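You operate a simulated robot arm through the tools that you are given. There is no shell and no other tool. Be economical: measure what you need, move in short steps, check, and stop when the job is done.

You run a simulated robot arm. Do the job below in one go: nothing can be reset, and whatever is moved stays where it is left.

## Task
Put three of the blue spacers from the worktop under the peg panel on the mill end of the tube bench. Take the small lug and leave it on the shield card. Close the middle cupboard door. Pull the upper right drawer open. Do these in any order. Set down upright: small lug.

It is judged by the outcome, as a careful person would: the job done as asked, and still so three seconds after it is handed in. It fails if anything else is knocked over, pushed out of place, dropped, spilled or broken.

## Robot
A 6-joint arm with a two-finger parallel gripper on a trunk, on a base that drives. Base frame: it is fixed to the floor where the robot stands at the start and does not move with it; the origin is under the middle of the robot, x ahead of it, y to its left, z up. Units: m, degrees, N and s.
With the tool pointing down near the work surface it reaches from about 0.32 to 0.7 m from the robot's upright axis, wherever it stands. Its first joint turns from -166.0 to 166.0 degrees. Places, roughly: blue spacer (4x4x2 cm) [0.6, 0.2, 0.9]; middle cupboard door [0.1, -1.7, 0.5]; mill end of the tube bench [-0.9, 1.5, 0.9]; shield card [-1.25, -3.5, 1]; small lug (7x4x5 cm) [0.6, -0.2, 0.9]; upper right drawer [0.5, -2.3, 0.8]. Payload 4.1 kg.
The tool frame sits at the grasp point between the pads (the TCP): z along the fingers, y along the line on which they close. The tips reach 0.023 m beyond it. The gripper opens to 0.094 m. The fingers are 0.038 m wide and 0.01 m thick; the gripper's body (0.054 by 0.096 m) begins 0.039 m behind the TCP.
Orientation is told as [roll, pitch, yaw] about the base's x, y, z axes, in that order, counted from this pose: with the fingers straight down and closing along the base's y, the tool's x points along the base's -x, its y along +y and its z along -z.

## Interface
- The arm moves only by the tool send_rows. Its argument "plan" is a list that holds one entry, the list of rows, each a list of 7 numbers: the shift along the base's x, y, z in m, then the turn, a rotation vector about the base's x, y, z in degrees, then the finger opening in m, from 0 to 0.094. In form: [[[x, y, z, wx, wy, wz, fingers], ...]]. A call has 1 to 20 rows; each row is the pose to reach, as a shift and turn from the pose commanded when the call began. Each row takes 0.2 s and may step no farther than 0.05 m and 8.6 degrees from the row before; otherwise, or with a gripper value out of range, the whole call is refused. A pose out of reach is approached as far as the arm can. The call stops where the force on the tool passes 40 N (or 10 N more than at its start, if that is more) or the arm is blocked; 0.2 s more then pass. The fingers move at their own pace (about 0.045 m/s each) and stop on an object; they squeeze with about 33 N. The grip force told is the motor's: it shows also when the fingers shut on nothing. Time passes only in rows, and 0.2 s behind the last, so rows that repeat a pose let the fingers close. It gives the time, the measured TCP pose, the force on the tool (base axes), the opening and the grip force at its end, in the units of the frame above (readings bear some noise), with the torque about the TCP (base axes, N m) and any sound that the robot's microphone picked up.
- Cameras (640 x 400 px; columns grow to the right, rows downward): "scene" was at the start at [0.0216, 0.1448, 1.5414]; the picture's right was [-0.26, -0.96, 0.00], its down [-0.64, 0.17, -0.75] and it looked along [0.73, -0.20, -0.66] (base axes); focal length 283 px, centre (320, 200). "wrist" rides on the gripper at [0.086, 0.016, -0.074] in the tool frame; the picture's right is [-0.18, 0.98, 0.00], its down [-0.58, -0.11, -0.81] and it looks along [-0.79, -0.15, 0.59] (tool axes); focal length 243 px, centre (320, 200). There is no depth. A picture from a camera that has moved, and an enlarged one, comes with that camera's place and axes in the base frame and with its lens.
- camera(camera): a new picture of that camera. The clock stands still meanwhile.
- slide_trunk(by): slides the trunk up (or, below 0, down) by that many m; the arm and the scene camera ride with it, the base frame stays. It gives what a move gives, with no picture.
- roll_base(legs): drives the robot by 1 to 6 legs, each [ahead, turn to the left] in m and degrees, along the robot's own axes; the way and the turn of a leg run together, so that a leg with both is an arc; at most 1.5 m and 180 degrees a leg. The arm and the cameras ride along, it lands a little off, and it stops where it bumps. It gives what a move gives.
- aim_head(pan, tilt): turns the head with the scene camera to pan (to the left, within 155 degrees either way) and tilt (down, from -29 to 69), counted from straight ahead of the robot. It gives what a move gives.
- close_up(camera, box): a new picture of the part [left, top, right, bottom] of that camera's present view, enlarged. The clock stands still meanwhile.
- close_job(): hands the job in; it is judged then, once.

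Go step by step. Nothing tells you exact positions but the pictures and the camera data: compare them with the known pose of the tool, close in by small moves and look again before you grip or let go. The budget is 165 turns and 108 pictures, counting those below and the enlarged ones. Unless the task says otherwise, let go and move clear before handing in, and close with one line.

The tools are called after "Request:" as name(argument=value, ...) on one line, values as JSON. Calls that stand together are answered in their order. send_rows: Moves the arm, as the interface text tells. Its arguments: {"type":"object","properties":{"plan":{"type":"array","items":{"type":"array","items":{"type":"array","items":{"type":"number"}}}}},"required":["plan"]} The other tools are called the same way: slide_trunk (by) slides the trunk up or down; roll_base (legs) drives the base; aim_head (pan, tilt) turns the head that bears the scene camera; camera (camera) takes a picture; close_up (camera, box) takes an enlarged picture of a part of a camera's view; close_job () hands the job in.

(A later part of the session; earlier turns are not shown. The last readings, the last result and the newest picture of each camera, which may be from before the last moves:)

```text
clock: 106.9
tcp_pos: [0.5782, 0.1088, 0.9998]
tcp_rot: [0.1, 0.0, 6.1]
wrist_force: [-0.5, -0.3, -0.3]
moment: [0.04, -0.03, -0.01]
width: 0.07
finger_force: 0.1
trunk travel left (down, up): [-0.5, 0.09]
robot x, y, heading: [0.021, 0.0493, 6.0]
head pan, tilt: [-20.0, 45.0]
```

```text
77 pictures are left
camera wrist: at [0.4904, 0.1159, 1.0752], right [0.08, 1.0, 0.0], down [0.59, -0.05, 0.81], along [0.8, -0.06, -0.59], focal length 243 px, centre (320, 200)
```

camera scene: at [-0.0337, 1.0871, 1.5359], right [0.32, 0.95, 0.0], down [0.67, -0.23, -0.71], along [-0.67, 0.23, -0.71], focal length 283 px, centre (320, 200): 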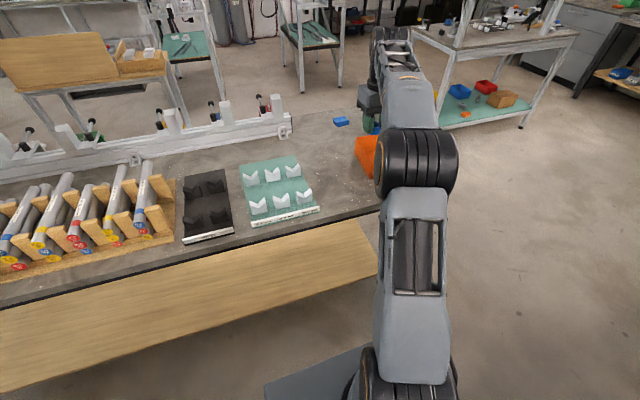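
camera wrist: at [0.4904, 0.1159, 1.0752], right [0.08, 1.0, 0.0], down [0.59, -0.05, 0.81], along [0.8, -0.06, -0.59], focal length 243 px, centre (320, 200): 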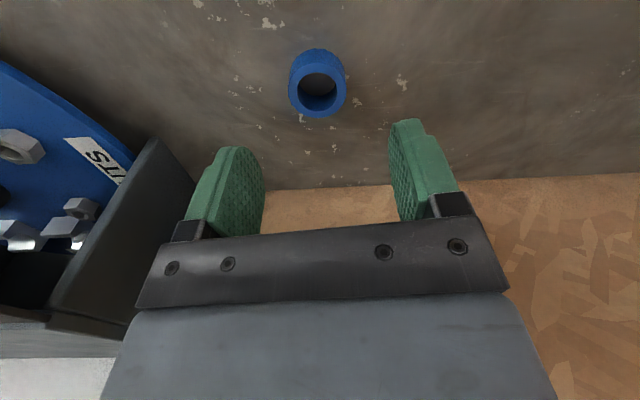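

One row was half a millimetre too long; I resend it corrected.

Request:
send_rows(plan=[[[0, 0, -0.03, 0, 0, 0, 0.07], [0, 0, -0.055, 0, 0, 0, 0.07], [0, 0, -0.0705, 0, 0, 0, 0.07], [0, 0, -0.0705, 0, 0, 0, 0.03], [0, 0, -0.0705, 0, 0, 0, 0.03], [0, 0, -0.0705, 0, 0, 0, 0.03], [0, 0, -0.0705, 0, 0, 0, 0.03], [0, 0, -0.03, 0, 0, 0, 0.03], [0, 0, 0.01, 0, 0, 0, 0.03], [0, 0, 0.05, 0, 0, 0, 0.03], [-0.03, 0, 0.08, 0, 0, 0, 0.03], [-0.06, 0, 0.11, 0, 0, 0, 0.03], [-0.09, 0, 0.14, 0, 0, 0, 0.03], [-0.12, 0, 0.16, 0, 0, 0, 0.03], [-0.15, 0, 0.17, 0, 0, 0, 0.03]]])

Request:
camera(camera="wrist")

```text
clock: 110.1
tcp_pos: [0.4307, 0.1061, 1.1707]
tcp_rot: [0.1, -0.1, 6.1]
wrist_force: [0.1, -0.2, -0.8]
moment: [0.0, 0.02, 0.03]
width: 0.0384
finger_force: 33.2
trunk travel left (down, up): [-0.5, 0.09]
robot x, y, heading: [0.0219, 0.0463, 6.0]
head pan, tilt: [-20.0, 45.0]
```

```text
76 pictures are left
camera wrist: at [0.3422, 0.1133, 1.2447], right [0.08, 1.0, 0.0], down [0.59, -0.05, 0.81], along [0.8, -0.06, -0.59], focal length 243 px, centre (320, 200)
```

wrist: 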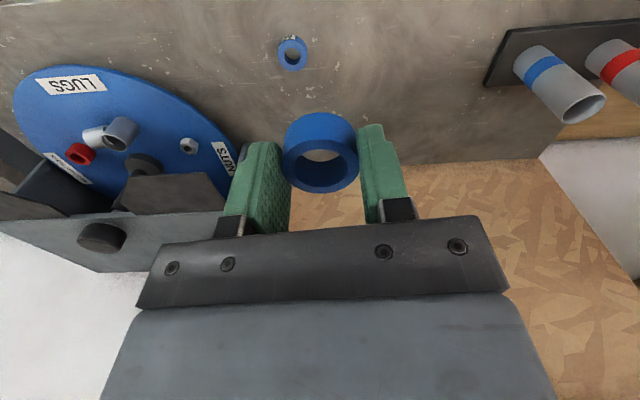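

Third spacer held. Drive to the bench.

Request:
roll_base(legs=[[0, 84], [1.17, 0], [0, 90], [0.16, 0]])

Request:
camera(camera="wrist")

```text
clock: 124.5
tcp_pos: [-0.5353, 1.2167, 1.1701]
tcp_rot: [0.1, 0.0, 179.1]
wrist_force: [-0.3, 0.5, -0.7]
moment: [-0.02, 0.0, -0.03]
width: 0.0378
finger_force: 32.8
trunk travel left (down, up): [-0.5, 0.09]
robot x, y, heading: [-0.1202, 1.2223, 178.8]
head pan, tilt: [-20.0, 45.0]
```

```text
75 pictures are left
camera wrist: at [-0.4489, 1.1998, 1.2443], right [-0.2, -0.98, 0.0], down [-0.58, 0.12, 0.81], along [-0.79, 0.16, -0.59], focal length 243 px, centre (320, 200)
```

wrist: 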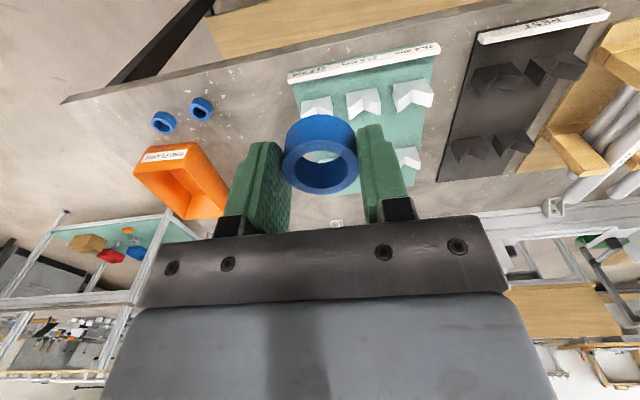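

Request:
send_rows(plan=[[[-0.03, 0.04, 0, 0, 0, 0, 0.03], [-0.06, 0.08, 0, 0, 0, 0, 0.03], [-0.09, 0.12, 0, 0, 0, 0, 0.03], [-0.115, 0.155, 0, 0, 0, 0, 0.03], [-0.115, 0.155, -0.04, 0, 0, 0, 0.03], [-0.115, 0.155, -0.08, 0, 0, 0, 0.03], [-0.115, 0.155, -0.12, 0, 0, 0, 0.03], [-0.115, 0.155, -0.16, 0, 0, 0, 0.03], [-0.115, 0.155, -0.2, 0, 0, 0, 0.03], [-0.115, 0.155, -0.23, 0, 0, 0, 0.03], [-0.115, 0.155, -0.25, 0, 0, 0, 0.03], [-0.115, 0.155, -0.265, 0, 0, 0, 0.03], [-0.115, 0.155, -0.274, 0, 0, 0, 0.03]]])

Request:
camera(camera="wrist")

```text
clock: 127.3
tcp_pos: [-0.6488, 1.3735, 0.8949]
tcp_rot: [-0.1, 0.1, 179.1]
wrist_force: [0.5, 0.7, -0.3]
moment: [0.0, -0.02, 0.01]
width: 0.0383
finger_force: 32.4
trunk travel left (down, up): [-0.5, 0.09]
robot x, y, heading: [-0.1224, 1.2216, 179.0]
head pan, tilt: [-20.0, 45.0]
```

```text
74 pictures are left
camera wrist: at [-0.5628, 1.3558, 0.9694], right [-0.2, -0.98, 0.0], down [-0.58, 0.12, 0.81], along [-0.79, 0.16, -0.59], focal length 243 px, centre (320, 200)
```

wrist: 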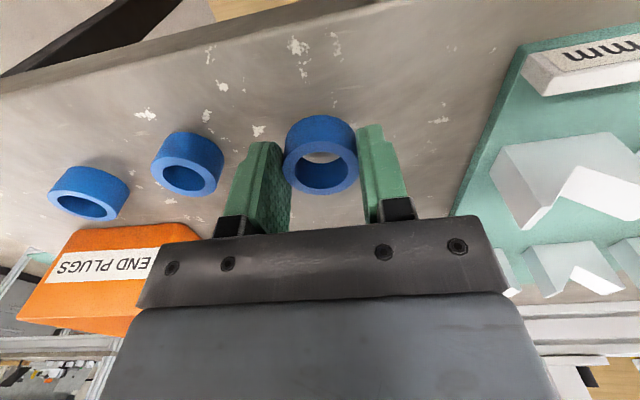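

Request:
send_rows(plan=[[[0, 0, -0.002, 0, 0, 0, 0.03], [0, 0, -0.004, 0, 0, 0, 0.03], [0, 0, -0.005, 0, 0, 0, 0.03]]])

```text
clock: 128.1
tcp_pos: [-0.6486, 1.3712, 0.892]
tcp_rot: [-0.1, 0.0, 179.1]
wrist_force: [-1.1, 0.7, -0.4]
moment: [-0.01, -0.02, -0.01]
width: 0.0379
finger_force: 32.9
trunk travel left (down, up): [-0.5, 0.09]
robot x, y, heading: [-0.1196, 1.2228, 179.0]
head pan, tilt: [-20.0, 45.0]
```

Request:
send_rows(plan=[[[0, 0, -0.001, 0, 0, 0, 0.03], [0, 0, -0.002, 0, 0, 0, 0.03]]])

```text
clock: 128.7
tcp_pos: [-0.6494, 1.3709, 0.8894]
tcp_rot: [0.0, -0.2, 179.2]
wrist_force: [0.5, -1.1, 7.8]
moment: [-0.06, 0.03, 0.0]
width: 0.0381
finger_force: 33.3
trunk travel left (down, up): [-0.5, 0.09]
robot x, y, heading: [-0.1149, 1.225, 179.1]
head pan, tilt: [-20.0, 45.0]
```

Contact; release, rise, check.

Request:
send_rows(plan=[[[0, 0, 0, 0, 0, 0, 0.06], [0, 0, 0, 0, 0, 0, 0.06], [0, 0, 0, 0, 0, 0, 0.06], [0, 0, 0.04, 0, 0, 0, 0.06], [0, 0, 0.08, 0, 0, 0, 0.06], [0, 0, 0.12, 0, 0, 0, 0.06], [0, 0, 0.16, 0, 0, 0, 0.06], [0.02, -0.04, 0.2, 0, 0, 0, 0.06], [0.04, -0.08, 0.24, 0, 0, 0, 0.06], [0.07, -0.11, 0.27, 0, 0, 0, 0.06], [0.1, -0.14, 0.28, 0, 0, 0, 0.06]]])

Request:
camera(camera="wrist")

```text
refused: row 8 steps farther than a row can; nothing moved
```

```text
73 pictures are left
camera wrist: at [-0.5627, 1.3544, 0.9643], right [-0.2, -0.98, 0.0], down [-0.58, 0.12, 0.81], along [-0.79, 0.16, -0.59], focal length 243 px, centre (320, 200)
```

wrist: 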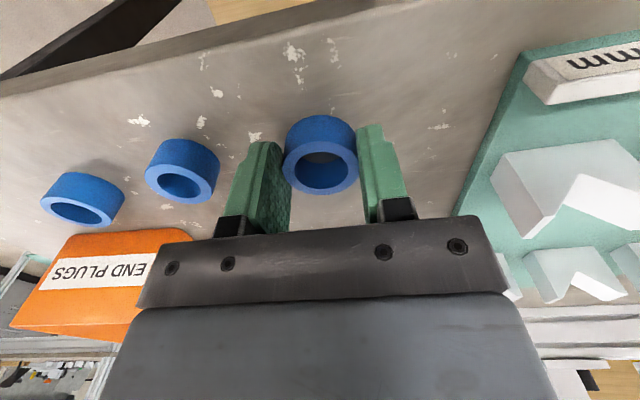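

Request:
send_rows(plan=[[[0, 0, 0, 0, 0, 0, 0.06], [0, 0, 0, 0, 0, 0, 0.06], [0, 0, 0, 0, 0, 0, 0.06], [0, 0, 0.04, 0, 0, 0, 0.06], [0, 0, 0.08, 0, 0, 0, 0.06], [0, 0, 0.12, 0, 0, 0, 0.06], [0, 0, 0.16, 0, 0, 0, 0.06], [0.02, -0.03, 0.19, 0, 0, 0, 0.06], [0.04, -0.06, 0.22, 0, 0, 0, 0.06], [0.06, -0.09, 0.25, 0, 0, 0, 0.06], [0.08, -0.12, 0.27, 0, 0, 0, 0.06], [0.1, -0.14, 0.28, 0, 0, 0, 0.06]]])

Request:
camera(camera="wrist")

```text
clock: 131.3
tcp_pos: [-0.5478, 1.2305, 1.1709]
tcp_rot: [0.0, 0.0, 179.2]
wrist_force: [-1.6, -0.6, 0.5]
moment: [0.02, 0.02, -0.03]
width: 0.0599
finger_force: 0.1
trunk travel left (down, up): [-0.5, 0.09]
robot x, y, heading: [-0.1172, 1.2231, 179.2]
head pan, tilt: [-20.0, 45.0]
```

```text
72 pictures are left
camera wrist: at [-0.4614, 1.2136, 1.2452], right [-0.2, -0.98, 0.0], down [-0.58, 0.12, 0.81], along [-0.79, 0.16, -0.59], focal length 243 px, centre (320, 200)
```

wrist: 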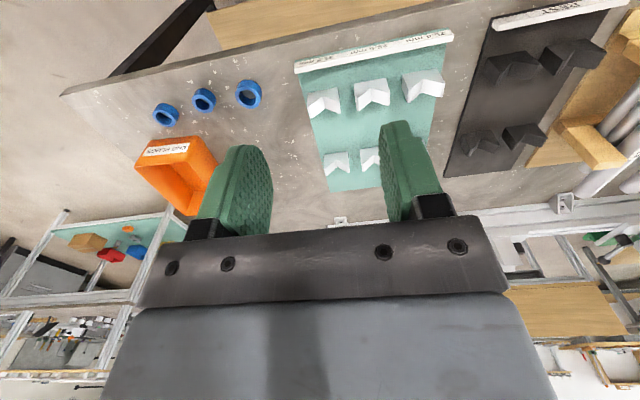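

All three spacers are on the mill end. Now back to the turntable for the lug.

Request:
roll_base(legs=[[-0.12, 0], [0, -89.2], [-1.35, 0], [0, -90]])

Request:
camera(camera="wrist")

Request:
aim_head(pan=-35, tilt=50)

Request:
camera(camera="scene")

```text
clock: 146.3
tcp_pos: [0.4582, -0.0689, 1.1709]
tcp_rot: [-0.1, 0.0, 5.1]
wrist_force: [-0.4, -0.4, 0.1]
moment: [-0.02, -0.02, -0.02]
width: 0.0601
finger_force: 0.0
trunk travel left (down, up): [-0.5, 0.09]
robot x, y, heading: [0.0312, -0.1019, 5.1]
head pan, tilt: [-20.0, 45.0]
```

```text
71 pictures are left
camera wrist: at [0.3696, -0.0588, 1.2447], right [0.1, 1.0, 0.0], down [0.59, -0.06, 0.81], along [0.8, -0.08, -0.59], focal length 243 px, centre (320, 200)
```

wrist: 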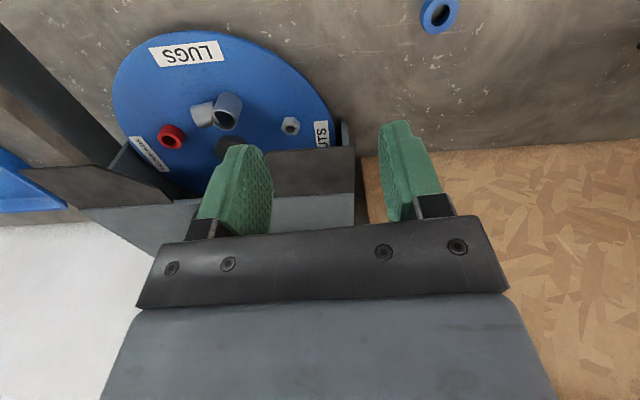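

```text
clock: 147.0
tcp_pos: [0.4576, -0.0683, 1.17]
tcp_rot: [0.0, 0.0, 5.2]
wrist_force: [-0.5, 0.2, -0.6]
moment: [-0.06, 0.02, -0.01]
width: 0.0597
finger_force: 0.0
trunk travel left (down, up): [-0.5, 0.09]
robot x, y, heading: [0.0304, -0.1043, 5.2]
head pan, tilt: [-35.0, 50.0]
```

```text
70 pictures are left
camera scene: at [0.0231, 0.0188, 1.529], right [-0.5, -0.87, 0.0], down [-0.66, 0.38, -0.64], along [0.56, -0.32, -0.77], focal length 283 px, centre (320, 200)
```

scene: 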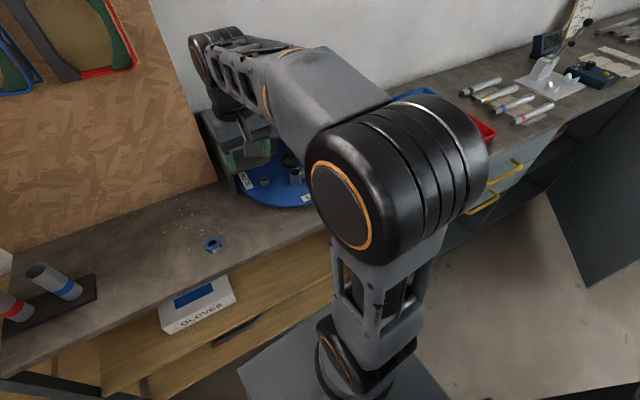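

Request:
close_up(camera="wrist", box=[110, 30, 350, 180])

Request:
close_up(camera="scene", box=[190, 120, 350, 220])

```text
2.67 times, centred on (230, 105) of wrist
camera zoom: at [0.3695, -0.0588, 1.2448], right [0.1, 1.0, 0.0], down [0.59, -0.06, 0.81], along [0.8, -0.08, -0.59], focal length 647 px, centre (560, 453)
```

zoom: 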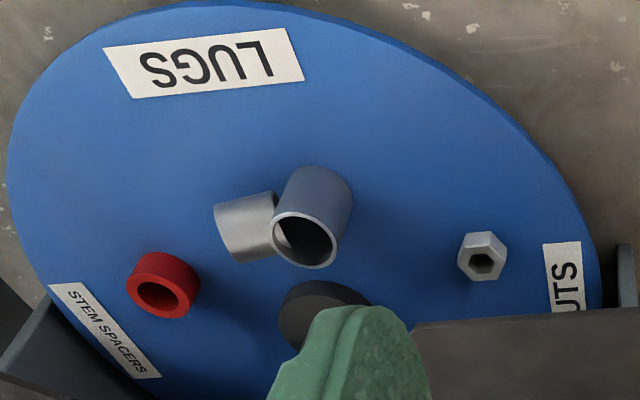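

```text
4.00 times, centred on (270, 170) of scene
camera zoom: at [0.0231, 0.0188, 1.529], right [-0.5, -0.87, 0.0], down [-0.66, 0.38, -0.64], along [0.56, -0.32, -0.77], focal length 1133 px, centre (520, 320)
```

zoom: 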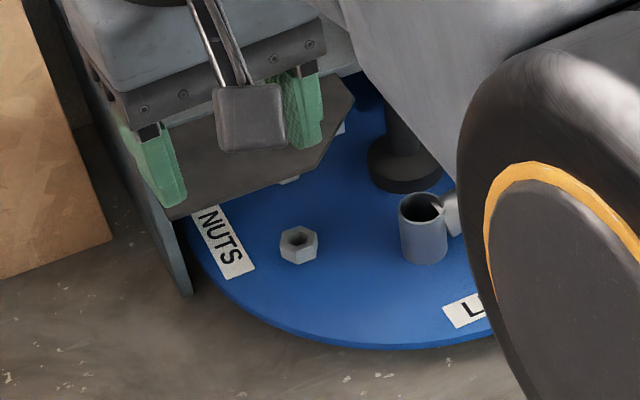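

The lug stands upright at about (0.552,-0.205), top z≈0.97, on the turntable in front of a post with a knob. I move the arm aside to see its side stub and the clearance to the knob.

Request:
send_rows(plan=[[[-0.01, 0.04, 0.01, 0, 0, 0, 0.06], [-0.02, 0.08, 0.02, 0, 0, 0, 0.06], [-0.03, 0.12, 0.03, 0, 0, 0, 0.06], [-0.04, 0.16, 0.03, 0, 0, 0, 0.06], [-0.06, 0.2, 0.03, 0, 0, 0, 0.06], [-0.09, 0.235, 0.03, 0, 0, 0, 0.06], [-0.12, 0.27, 0.03, 0, 0, 0, 0.06]]])

Request:
aim_head(pan=-25, tilt=45)

Request:
camera(camera="scene")

```text
clock: 148.6
tcp_pos: [0.337, 0.2055, 1.1998]
tcp_rot: [0.1, 0.0, 5.1]
wrist_force: [0.2, -0.1, -0.4]
moment: [-0.01, 0.05, 0.01]
width: 0.0599
finger_force: 0.1
trunk travel left (down, up): [-0.5, 0.09]
robot x, y, heading: [0.0287, -0.106, 5.0]
head pan, tilt: [-35.0, 50.0]
```

```text
clock: 149.3
tcp_pos: [0.3379, 0.2056, 1.2005]
tcp_rot: [0.0, 0.0, 5.1]
wrist_force: [0.5, 0.1, 0.6]
moment: [0.0, 0.02, 0.01]
width: 0.0601
finger_force: 0.1
trunk travel left (down, up): [-0.5, 0.09]
robot x, y, heading: [0.0292, -0.1028, 5.2]
head pan, tilt: [-25.0, 45.0]
```

```text
67 pictures are left
camera scene: at [0.0327, 0.0295, 1.5358], right [-0.34, -0.94, 0.0], down [-0.67, 0.24, -0.71], along [0.66, -0.24, -0.71], focal length 283 px, centre (320, 200)
```

scene: 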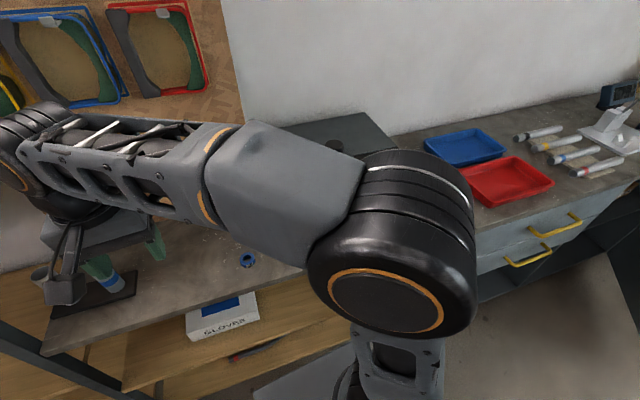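

The arm still blocks the head's view; I'll use the wrist camera from just in front of the lug instead.

Request:
send_rows(plan=[[[0.02, -0.04, 0, 0, 0, 0, 0.09], [0.04, -0.08, 0, 0, 0, 0, 0.09], [0.06, -0.12, 0, 0, 0, 0, 0.09], [0.07, -0.16, 0, 0, 0, 0, 0.09], [0.08, -0.2, 0, 0, 0, 0, 0.09], [0.08, -0.24, 0, 0, 0, 0, 0.09], [0.08, -0.28, -0.01, 0, 0, 0, 0.09], [0.08, -0.32, -0.02, 0, 0, 0, 0.09], [0.08, -0.36, -0.03, 0, 0, 0, 0.09], [0.08, -0.395, -0.05, 0, 0, 0, 0.09], [0.08, -0.4, -0.08, 0, 0, 0, 0.09]]])

Request:
close_up(camera="wrist", box=[120, 0, 520, 250])

```text
clock: 151.8
tcp_pos: [0.4169, -0.1972, 1.117]
tcp_rot: [-0.1, 0.0, 5.1]
wrist_force: [0.2, -0.3, -0.2]
moment: [0.01, 0.0, -0.01]
width: 0.09
finger_force: 0.1
trunk travel left (down, up): [-0.5, 0.09]
robot x, y, heading: [0.0329, -0.1008, 5.2]
head pan, tilt: [-25.0, 45.0]
```

```text
1.60 times, centred on (320, 125) of wrist
camera zoom: at [0.3293, -0.1885, 1.192], right [0.1, 1.0, 0.0], down [0.59, -0.06, 0.81], along [0.8, -0.08, -0.59], focal length 388 px, centre (320, 320)
```

zoom: 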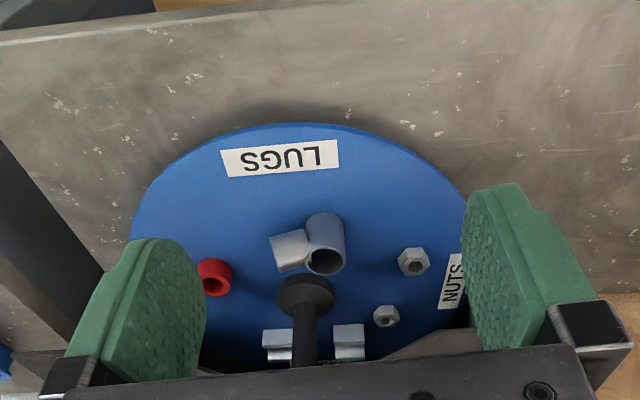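

Request:
close_up(camera="wrist", box=[264, 115, 360, 175])

Request:
camera(camera="wrist")

```text
6.67 times, centred on (312, 145) of wrist
camera zoom: at [0.3293, -0.1885, 1.192], right [0.1, 1.0, 0.0], down [0.59, -0.06, 0.81], along [0.8, -0.08, -0.59], focal length 1618 px, centre (373, 567)
```

zoom: 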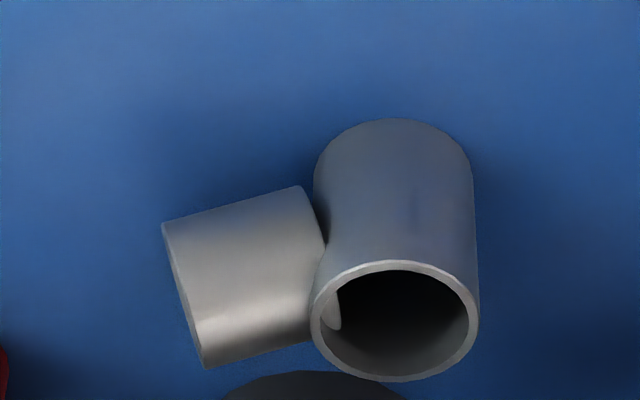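

```text
64 pictures are left
camera wrist: at [0.3293, -0.1885, 1.192], right [0.1, 1.0, 0.0], down [0.59, -0.06, 0.81], along [0.8, -0.08, -0.59], focal length 243 px, centre (320, 200)
```

wrist: 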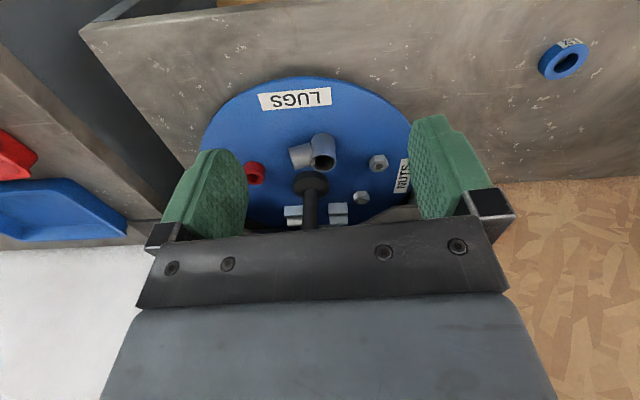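

The lug has an upright cylinder (~3.2–4 cm) with a side stub toward −y. I'll grip it closing across x, with the hand leaned toward +y to clear the knob; first I turn the tool.

Request:
send_rows(plan=[[[0, 0.01, 0.01, 0, 0, -8.3, 0.06], [0, 0.02, 0.02, 0, 0, -16.6, 0.06], [0, 0.03, 0.03, 0, 0, -24.9, 0.06], [0, 0.04, 0.03, 0, 0, -33.2, 0.06], [0, 0.05, 0.03, 0, 0, -41.5, 0.06], [0.02, 0.06, 0.03, 0, 0, -49.8, 0.06], [0.04, 0.06, 0.03, 0, 0, -58.1, 0.06], [0.06, 0.06, 0.03, 0, 0, -66.4, 0.06], [0.08, 0.06, 0.03, 0, 0, -74.7, 0.06], [0.1, 0.06, 0.03, 0, 0, -83, 0.06]]])

Request:
camera(camera="wrist")

```text
clock: 153.9
tcp_pos: [0.5172, -0.1377, 1.1503]
tcp_rot: [-0.1, 0.1, -78.1]
wrist_force: [-0.2, 0.1, 1.1]
moment: [0.03, 0.03, 0.01]
width: 0.0601
finger_force: 0.1
trunk travel left (down, up): [-0.5, 0.09]
robot x, y, heading: [0.0311, -0.1045, 5.1]
head pan, tilt: [-25.0, 45.0]
```

```text
63 pictures are left
camera wrist: at [0.5154, -0.0496, 1.2244], right [1.0, 0.02, 0.0], down [0.01, -0.59, 0.81], along [0.02, -0.81, -0.59], focal length 243 px, centre (320, 200)
```

wrist: 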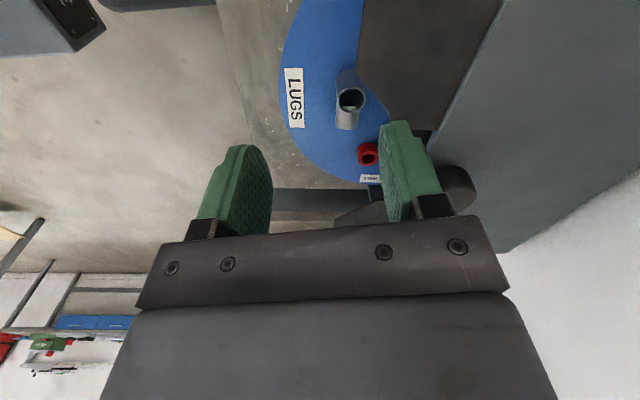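

A guard plate at z≈1.05 overhangs on the +y side, so I must come down close to vertical. Zooming in to get the stub direction and plate edges.

Request:
close_up(camera="wrist", box=[264, 0, 520, 160])

```text
2.50 times, centred on (392, 80) of wrist
camera zoom: at [0.5154, -0.0496, 1.2244], right [1.0, 0.02, 0.0], down [0.01, -0.59, 0.81], along [0.02, -0.81, -0.59], focal length 606 px, centre (140, 500)
```

zoom: 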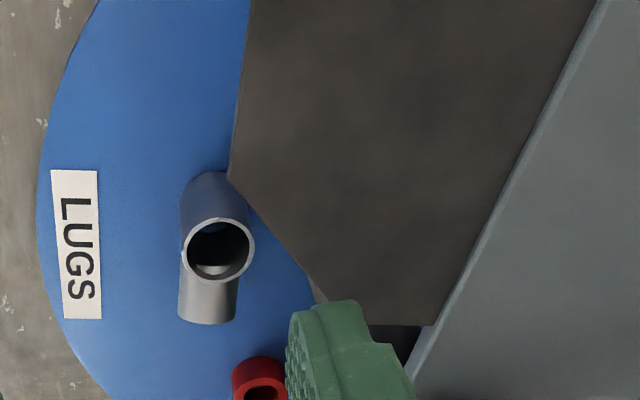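

The chamfered guard edge comes within 4 cm of the cylinder, so closing across x won't fit. Instead I'll grip the lug along its 7 cm length (cylinder side to stub end, along y), with the hand leaned back toward the robot, clear of guard and knob.

Request:
send_rows(plan=[[[-0.02, -0.01, 0, 0, 0, 8.3, 0.088], [-0.04, -0.02, 0, 0, 0, 16.6, 0.088], [-0.06, -0.03, 0, 0, 0, 24.9, 0.088], [-0.08, -0.04, 0, 0, 0, 33.2, 0.088], [-0.09, -0.05, 0, 0, 0, 41.5, 0.088], [-0.1, -0.06, 0, 0, 0, 49.8, 0.088], [-0.1, -0.07, 0, 0, 0, 58.1, 0.088], [-0.1, -0.08, 0, 0, 0, 66.4, 0.088], [-0.1, -0.08, 0, 0, 0, 74.7, 0.088], [-0.1, -0.08, 0, 0, 0, 83, 0.088]]])

Request:
send_rows(plan=[[[0, 0, 0, 0, -8.3, 0, 0.088], [0.01, 0, -0.01, 0, -16.6, 0, 0.088], [0.03, 0, -0.02, 0, -25, 0, 0.088]]])

Request:
camera(camera="wrist")

```text
clock: 156.2
tcp_pos: [0.417, -0.2181, 1.1491]
tcp_rot: [0.0, 0.1, 5.2]
wrist_force: [-0.5, -0.3, -0.7]
moment: [0.02, 0.01, 0.03]
width: 0.0882
finger_force: 0.2
trunk travel left (down, up): [-0.5, 0.09]
robot x, y, heading: [0.0328, -0.1027, 5.3]
head pan, tilt: [-25.0, 45.0]
```

```text
clock: 156.9
tcp_pos: [0.4476, -0.2177, 1.1294]
tcp_rot: [-2.4, -25.1, 5.6]
wrist_force: [0.2, -0.1, -0.3]
moment: [-0.02, 0.01, -0.02]
width: 0.088
finger_force: 0.0
trunk travel left (down, up): [-0.5, 0.09]
robot x, y, heading: [0.0316, -0.1046, 4.8]
head pan, tilt: [-25.0, 45.0]
```

```text
61 pictures are left
camera wrist: at [0.3361, -0.2091, 1.1591], right [0.09, 1.0, 0.04], down [0.19, -0.06, 0.98], along [0.98, -0.08, -0.19], focal length 243 px, centre (320, 200)
```

wrist: 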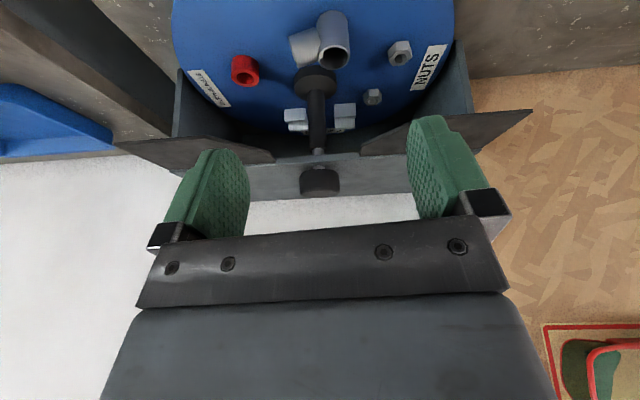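

Good view: the gap between the guard plates is clear from this side. I advance to the pre-grasp point along the slanted axis and look again.

Request:
send_rows(plan=[[[0.02, -0.002, -0.02, 1.2, 0, 0, 0.088], [0.04, -0.004, -0.045, 2.4, 0, 0, 0.088], [0.058, -0.006, -0.064, 2.4, 0, 0, 0.088]]])

Request:
camera(camera="wrist")

```text
clock: 157.8
tcp_pos: [0.5061, -0.2233, 1.0656]
tcp_rot: [0.2, -25.1, 4.5]
wrist_force: [0.0, -0.7, -0.3]
moment: [-0.01, 0.04, -0.03]
width: 0.0878
finger_force: 0.1
trunk travel left (down, up): [-0.5, 0.09]
robot x, y, heading: [0.0333, -0.1011, 5.0]
head pan, tilt: [-25.0, 45.0]
```

```text
60 pictures are left
camera wrist: at [0.3942, -0.2157, 1.0963], right [0.09, 0.99, 0.08], down [0.19, -0.1, 0.98], along [0.98, -0.07, -0.2], focal length 243 px, centre (320, 200)
```

wrist: 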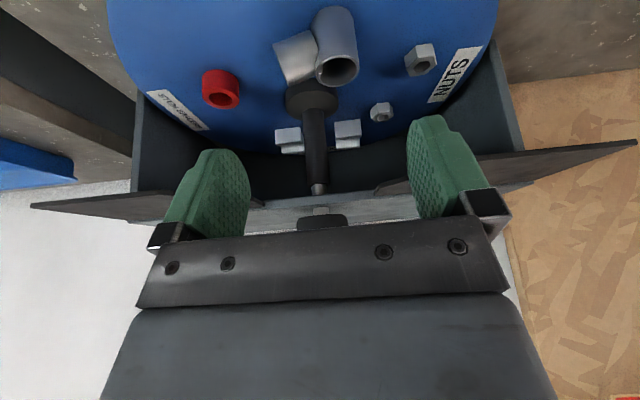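

Stub end y≈−0.25, cylinder side y≈−0.189; pads at −0.22±0.044 straddle it. I advance two thirds and check.

Request:
send_rows(plan=[[[0.014, 0.001, -0.03, 0, 0, 0, 0.088], [0.028, 0.002, -0.06, 0, 0, 0, 0.088], [0.034, 0.0025, -0.075, 0, 0, 0, 0.088]]])

Request:
camera(camera="wrist")

```text
clock: 158.6
tcp_pos: [0.5406, -0.2216, 0.9897]
tcp_rot: [0.2, -25.1, 4.5]
wrist_force: [-0.8, 0.3, -0.1]
moment: [0.0, -0.01, 0.01]
width: 0.088
finger_force: 0.1
trunk travel left (down, up): [-0.5, 0.09]
robot x, y, heading: [0.0273, -0.1038, 4.9]
head pan, tilt: [-25.0, 45.0]
```

```text
59 pictures are left
camera wrist: at [0.4288, -0.2138, 1.0213], right [0.09, 0.99, 0.08], down [0.19, -0.1, 0.98], along [0.98, -0.07, -0.2], focal length 243 px, centre (320, 200)
```

wrist: 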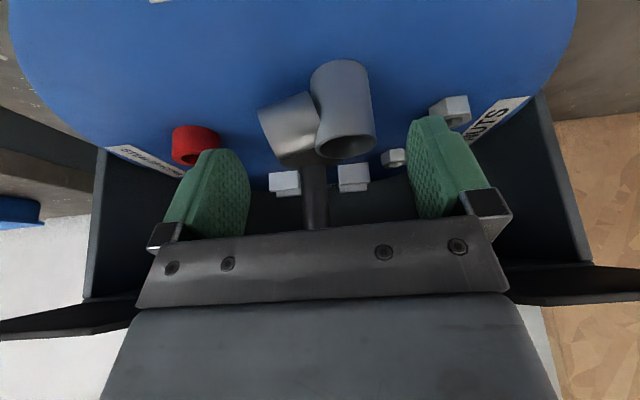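

Request:
send_rows(plan=[[[0.006, 0, -0.017, 0, 0, 0, 0.088], [0.0125, 0, -0.034, 0, 0, 0, 0.088]]])

Request:
camera(camera="wrist")

```text
clock: 159.2
tcp_pos: [0.5534, -0.2226, 0.9584]
tcp_rot: [0.3, -25.1, 4.5]
wrist_force: [1.0, 0.2, 0.3]
moment: [0.0, -0.01, 0.0]
width: 0.0878
finger_force: 0.2
trunk travel left (down, up): [-0.5, 0.09]
robot x, y, heading: [0.0323, -0.1021, 4.9]
head pan, tilt: [-25.0, 45.0]
```

```text
58 pictures are left
camera wrist: at [0.4411, -0.2144, 0.9882], right [0.09, 0.99, 0.08], down [0.19, -0.1, 0.98], along [0.98, -0.07, -0.2], focal length 243 px, centre (320, 200)
```

wrist: 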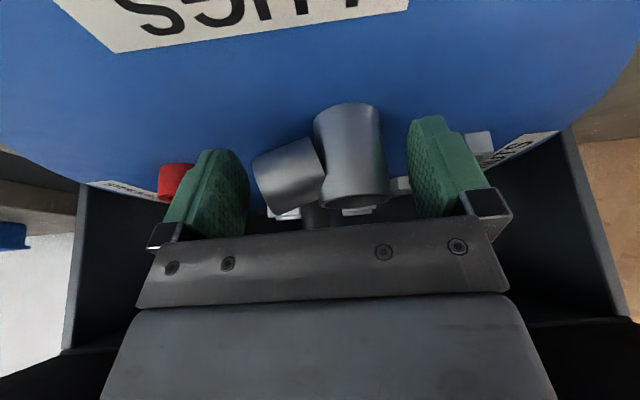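

Well straddled; I nudge 4 mm toward −y to centre, then close gently.

Request:
send_rows(plan=[[[0, -0.004, 0, 0, 0, 0, 0.088], [0, -0.004, 0, 0, 0, 0, 0.075], [0, -0.004, 0, 0, 0, 0, 0.065], [0, -0.004, 0, 0, 0, 0, 0.055], [0, -0.004, 0, 0, 0, 0, 0.05], [0, -0.004, 0, 0, 0, 0, 0.05]]])

Request:
camera(camera="wrist")

```text
clock: 160.6
tcp_pos: [0.5507, -0.2256, 0.9578]
tcp_rot: [0.3, -25.1, 4.5]
wrist_force: [-0.1, 0.1, -1.1]
moment: [-0.04, 0.02, 0.02]
width: 0.0628
finger_force: 33.3
trunk travel left (down, up): [-0.5, 0.09]
robot x, y, heading: [0.0282, -0.1053, 5.3]
head pan, tilt: [-25.0, 45.0]
```

```text
57 pictures are left
camera wrist: at [0.4403, -0.218, 0.9881], right [0.09, 0.99, 0.08], down [0.19, -0.1, 0.98], along [0.98, -0.07, -0.2], focal length 243 px, centre (320, 200)
```

wrist: 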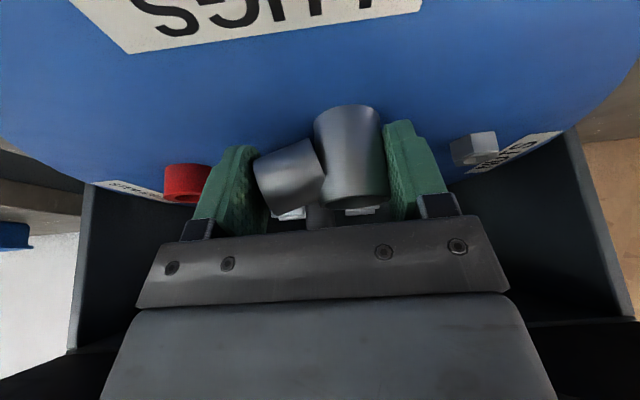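

Gripped (63 mm). I lift out along the slanted axis and check the lug stays upright.

Request:
send_rows(plan=[[[0, 0, 0.01, 0, 0, 0, 0.05], [-0.006, 0, 0.03, 0, 0, 0, 0.05], [-0.02, -0.001, 0.06, 0, 0, 0, 0.05], [-0.034, -0.002, 0.09, 0, 0, 0, 0.05], [-0.05, -0.003, 0.12, 0, 0, 0, 0.05], [-0.07, -0.003, 0.15, 0, 0, 0, 0.05], [-0.09, -0.003, 0.18, 0, 0, 0, 0.05], [-0.11, -0.003, 0.2, 0, 0, 0, 0.05]]])

Request:
camera(camera="wrist")

```text
clock: 162.3
tcp_pos: [0.4399, -0.2253, 1.1568]
tcp_rot: [0.3, -25.2, 4.5]
wrist_force: [0.3, 1.2, -0.8]
moment: [0.05, 0.0, 0.04]
width: 0.0631
finger_force: 32.8
trunk travel left (down, up): [-0.5, 0.09]
robot x, y, heading: [0.0315, -0.103, 5.3]
head pan, tilt: [-25.0, 45.0]
```

```text
56 pictures are left
camera wrist: at [0.3292, -0.218, 1.1877], right [0.09, 0.99, 0.08], down [0.19, -0.1, 0.98], along [0.98, -0.07, -0.2], focal length 243 px, centre (320, 200)
```

wrist: 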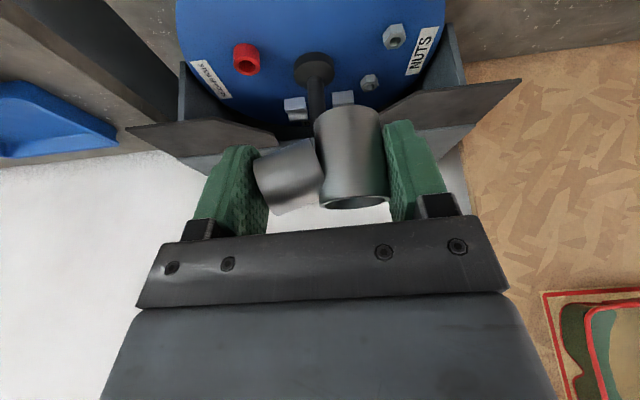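

The lug is held upright. I drive out: turn right, go past the open door widely, towards the bench under the window.

Request:
roll_base(legs=[[0, -95], [0.65, 0], [0, -60], [0.8, 0], [0, 40]])

Request:
aim_head(pan=0, tilt=20)

Request:
camera(camera="scene")

Request:
aim_head(pan=50, tilt=25)

Request:
camera(camera="scene")

```text
clock: 178.6
tcp_pos: [-0.974, -1.4932, 1.1572]
tcp_rot: [0.2, -25.1, -111.6]
wrist_force: [-0.6, -0.6, -0.5]
moment: [0.02, 0.01, -0.02]
width: 0.0625
finger_force: 32.9
trunk travel left (down, up): [-0.5, 0.09]
robot x, y, heading: [-0.68, -1.1804, -111.1]
head pan, tilt: [-25.0, 45.0]
```

```text
clock: 179.4
tcp_pos: [-0.9744, -1.4944, 1.1567]
tcp_rot: [0.2, -25.1, -111.6]
wrist_force: [-0.1, 0.2, -0.6]
moment: [0.0, -0.01, 0.04]
width: 0.0626
finger_force: 33.0
trunk travel left (down, up): [-0.5, 0.09]
robot x, y, heading: [-0.6859, -1.1793, -111.2]
head pan, tilt: [0.0, 20.0]
```

```text
55 pictures are left
camera scene: at [-0.5396, -1.2697, 1.5745], right [-0.93, 0.36, 0.0], down [0.12, 0.32, -0.94], along [-0.34, -0.88, -0.34], focal length 283 px, centre (320, 200)
```

scene: 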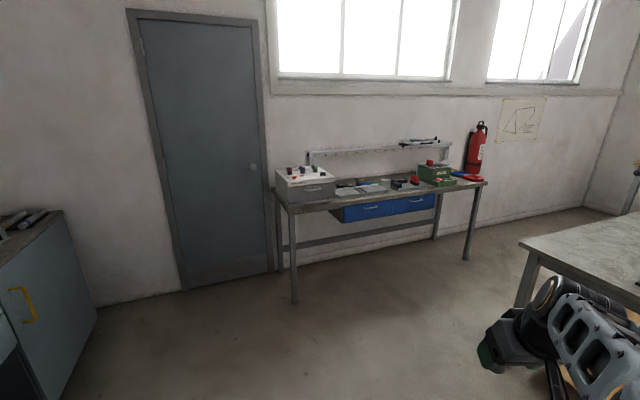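

```text
clock: 180.6
tcp_pos: [-0.9742, -1.4941, 1.1561]
tcp_rot: [0.3, -25.1, -111.8]
wrist_force: [-1.0, -0.5, -0.3]
moment: [0.02, -0.02, 0.03]
width: 0.0626
finger_force: 33.2
trunk travel left (down, up): [-0.5, 0.09]
robot x, y, heading: [-0.6837, -1.1762, -111.1]
head pan, tilt: [50.0, 25.0]
```

```text
54 pictures are left
camera scene: at [-0.4615, -1.2636, 1.5665], right [-0.88, -0.48, 0.0], down [-0.2, 0.37, -0.91], along [0.44, -0.79, -0.42], focal length 283 px, centre (320, 200)
```

scene: 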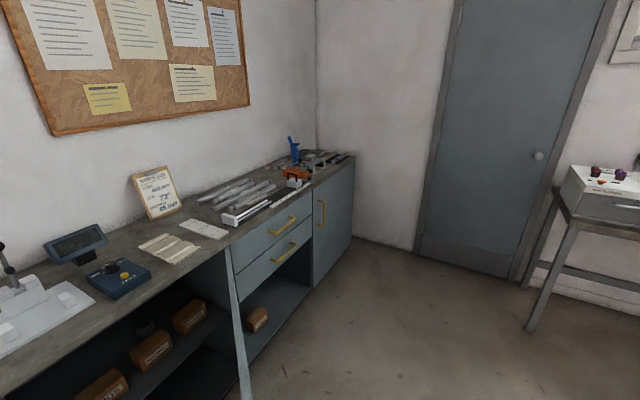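

Request:
aim_head(pan=0, tilt=20)

Request:
close_up(camera="scene", box=[260, 120, 500, 270])

```text
clock: 181.8
tcp_pos: [-0.974, -1.4941, 1.1574]
tcp_rot: [0.2, -25.1, -111.7]
wrist_force: [0.4, 0.0, -1.0]
moment: [0.0, 0.04, 0.03]
width: 0.0628
finger_force: 33.1
trunk travel left (down, up): [-0.5, 0.09]
robot x, y, heading: [-0.6836, -1.1818, -111.1]
head pan, tilt: [0.0, 20.0]
```

```text
2.67 times, centred on (380, 195) of scene
camera zoom: at [-0.5394, -1.2698, 1.5745], right [-0.93, 0.36, 0.0], down [0.12, 0.32, -0.94], along [-0.34, -0.88, -0.34], focal length 756 px, centre (160, 213)
```

zoom: 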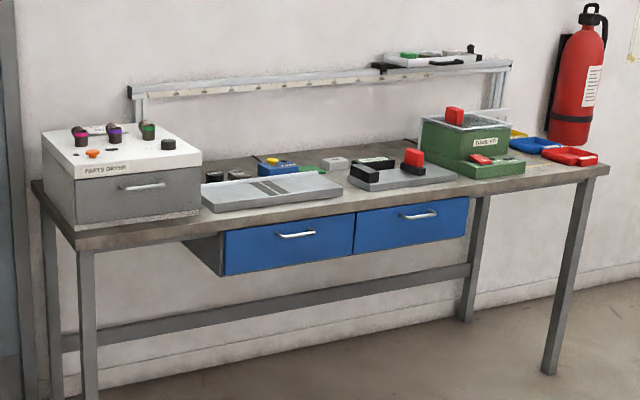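

I'll drive nearer to the window bench to find the shield card.

Request:
roll_base(legs=[[1.25, 0], [0, 21]])

Request:
aim_head(pan=0, tilt=30)

Request:
camera(camera="scene")

Request:
camera(camera="wrist")

```text
clock: 189.1
tcp_pos: [-1.2377, -2.7353, 1.1563]
tcp_rot: [0.3, -25.2, -88.2]
wrist_force: [-0.2, -0.3, -1.5]
moment: [0.0, 0.03, 0.03]
width: 0.0627
finger_force: 33.3
trunk travel left (down, up): [-0.5, 0.09]
robot x, y, heading: [-1.0979, -2.3336, -87.5]
head pan, tilt: [0.0, 20.0]
```

```text
clock: 189.8
tcp_pos: [-1.2374, -2.7352, 1.1562]
tcp_rot: [0.2, -25.1, -88.2]
wrist_force: [-0.2, 0.2, -1.0]
moment: [0.0, 0.01, 0.02]
width: 0.0626
finger_force: 32.6
trunk travel left (down, up): [-0.5, 0.09]
robot x, y, heading: [-1.0943, -2.3324, -87.7]
head pan, tilt: [0.0, 30.0]
```

```text
52 pictures are left
camera scene: at [-0.9285, -2.3544, 1.5585], right [-1.0, -0.04, 0.0], down [-0.02, 0.5, -0.87], along [0.04, -0.87, -0.5], focal length 283 px, centre (320, 200)
```

scene: 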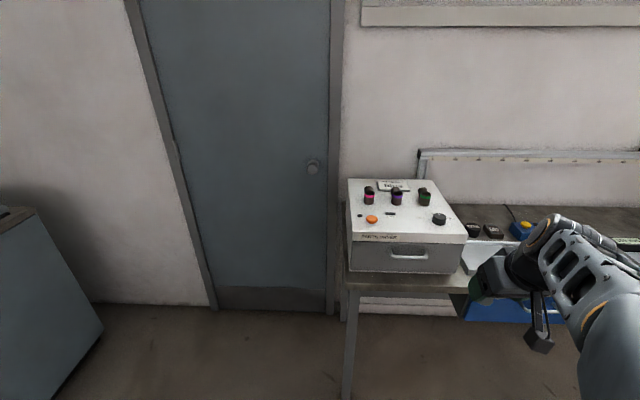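

```text
51 pictures are left
camera wrist: at [-1.2257, -2.6248, 1.1873], right [0.99, -0.13, 0.08], down [-0.11, -0.19, 0.98], along [-0.11, -0.97, -0.2], focal length 243 px, centre (320, 200)
```

wrist: 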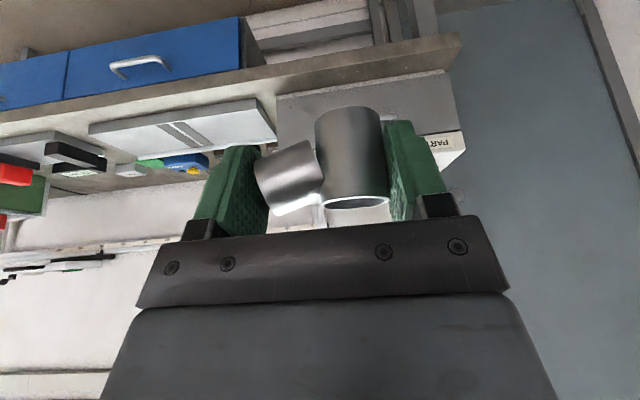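

Request:
close_up(camera="scene", box=[330, 165, 490, 265])

Request:
close_up(camera="scene", box=[400, 130, 640, 280])

```text
4.00 times, centred on (410, 215) of scene
camera zoom: at [-0.9285, -2.3544, 1.5585], right [-1.0, -0.04, 0.0], down [-0.02, 0.5, -0.87], along [0.04, -0.87, -0.5], focal length 1133 px, centre (-40, 140)
```

zoom: 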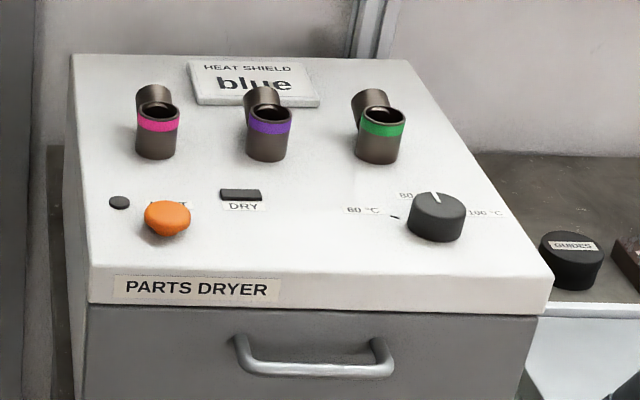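

```text
2.67 times, centred on (520, 205) of scene
camera zoom: at [-0.9285, -2.3544, 1.5585], right [-1.0, -0.04, 0.0], down [-0.02, 0.5, -0.87], along [0.04, -0.87, -0.5], focal length 756 px, centre (-213, 187)
```

zoom: 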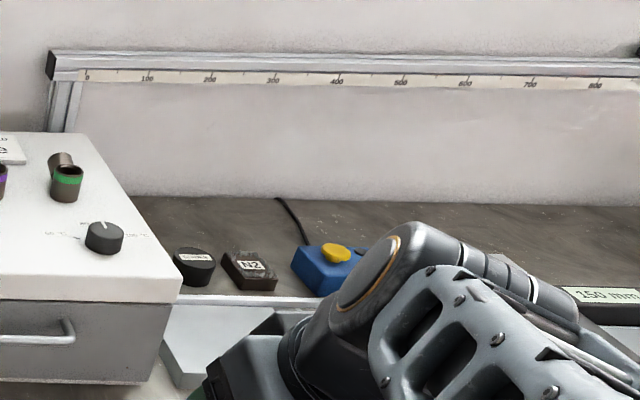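

The "HEAT SHIELD" card lies on the back of the parts dryer top (≈(-1.2,-3.46,1.0)), behind three small tubes. I'll approach from the door side so that hand and camera don't pass over the tubes.

Request:
roll_base(legs=[[0, 55.5], [1.05, 0], [0, -118]])

Request:
aim_head(pan=10, tilt=30)

Request:
camera(camera="scene")

```text
clock: 202.9
tcp_pos: [-0.567, -2.9629, 1.1554]
tcp_rot: [0.3, -25.2, -148.4]
wrist_force: [-0.3, 0.5, 0.2]
moment: [-0.02, 0.02, -0.01]
width: 0.0625
finger_force: 32.9
trunk travel left (down, up): [-0.5, 0.09]
robot x, y, heading: [-0.1468, -2.883, -147.7]
head pan, tilt: [0.0, 30.0]
```

```text
clock: 203.6
tcp_pos: [-0.5684, -2.9631, 1.1563]
tcp_rot: [0.2, -25.1, -148.3]
wrist_force: [-0.2, 0.6, -1.2]
moment: [0.03, -0.01, 0.0]
width: 0.0627
finger_force: 33.6
trunk travel left (down, up): [-0.5, 0.09]
robot x, y, heading: [-0.149, -2.8834, -147.6]
head pan, tilt: [10.0, 30.0]
```

```text
48 pictures are left
camera scene: at [-0.0737, -3.0533, 1.5585], right [-0.67, 0.74, 0.0], down [0.37, 0.34, -0.87], along [-0.64, -0.58, -0.5], focal length 283 px, centre (320, 200)
```

scene: 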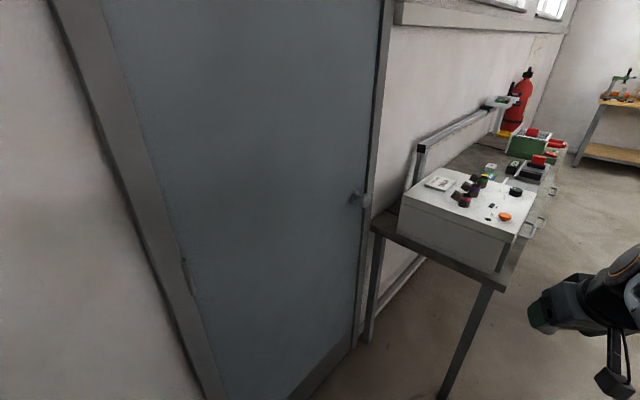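

Triangulation puts the card at about (-1.18,-3.39), top z≈1.037. I drive up to the bench end.

Request:
roll_base(legs=[[0, -7.4], [0.48, 0]])

Request:
camera(camera="wrist")

Request:
aim_head(pan=10, tilt=40)

Request:
camera(camera="scene")

```text
clock: 207.1
tcp_pos: [-1.0057, -3.1041, 1.1563]
tcp_rot: [0.2, -25.1, -156.3]
wrist_force: [-0.4, 1.2, -0.3]
moment: [0.0, -0.01, -0.02]
width: 0.0628
finger_force: 33.0
trunk travel left (down, up): [-0.5, 0.09]
robot x, y, heading: [-0.573, -3.081, -155.7]
head pan, tilt: [10.0, 30.0]
```

```text
47 pictures are left
camera wrist: at [-0.8993, -3.0723, 1.1873], right [0.25, -0.97, 0.08], down [-0.21, 0.03, 0.98], along [-0.95, -0.26, -0.2], focal length 243 px, centre (320, 200)
```

wrist: 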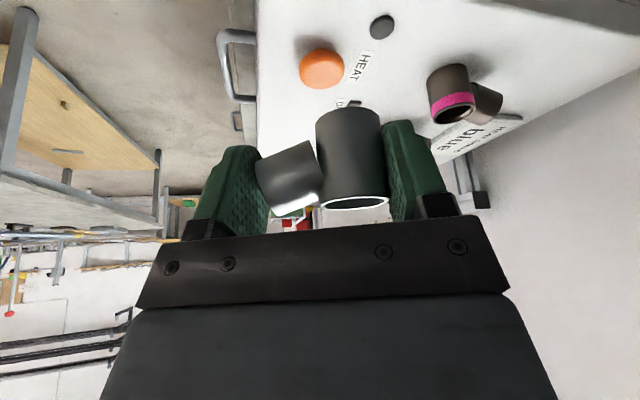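

```text
clock: 207.8
tcp_pos: [-1.0069, -3.1029, 1.1556]
tcp_rot: [0.2, -25.1, -156.2]
wrist_force: [0.8, 0.2, -0.7]
moment: [-0.01, -0.04, 0.01]
width: 0.0626
finger_force: 32.9
trunk travel left (down, up): [-0.5, 0.09]
robot x, y, heading: [-0.5805, -3.0817, -155.5]
head pan, tilt: [10.0, 40.0]
```

```text
46 pictures are left
camera scene: at [-0.5243, -3.2567, 1.5432], right [-0.57, 0.82, 0.0], down [0.53, 0.36, -0.77], along [-0.63, -0.43, -0.64], focal length 283 px, centre (320, 200)
```

scene: 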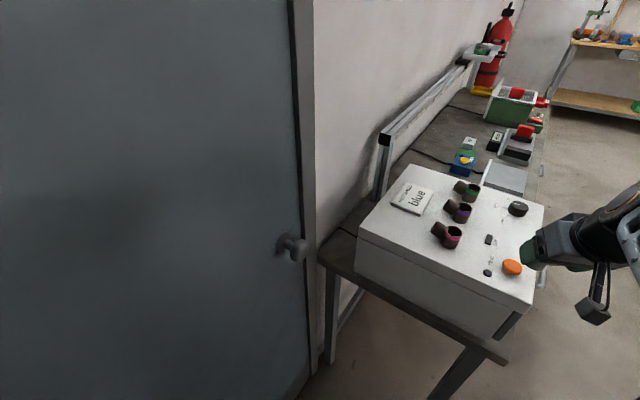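

Request:
close_up(camera="scene", box=[350, 150, 510, 250])

```text
4.00 times, centred on (430, 200) of scene
camera zoom: at [-0.5243, -3.2567, 1.5432], right [-0.57, 0.82, 0.0], down [0.53, 0.36, -0.77], along [-0.63, -0.43, -0.64], focal length 1133 px, centre (-120, 200)
```

zoom: 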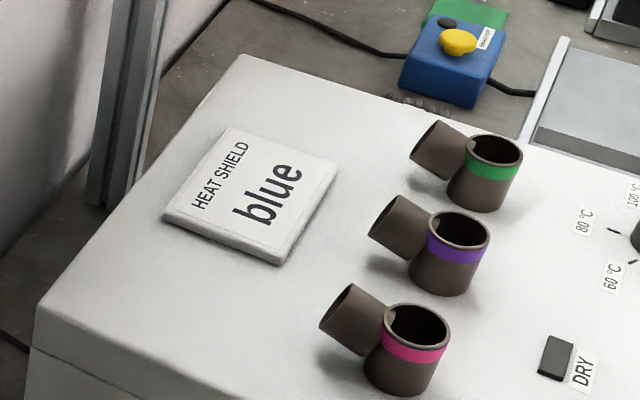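

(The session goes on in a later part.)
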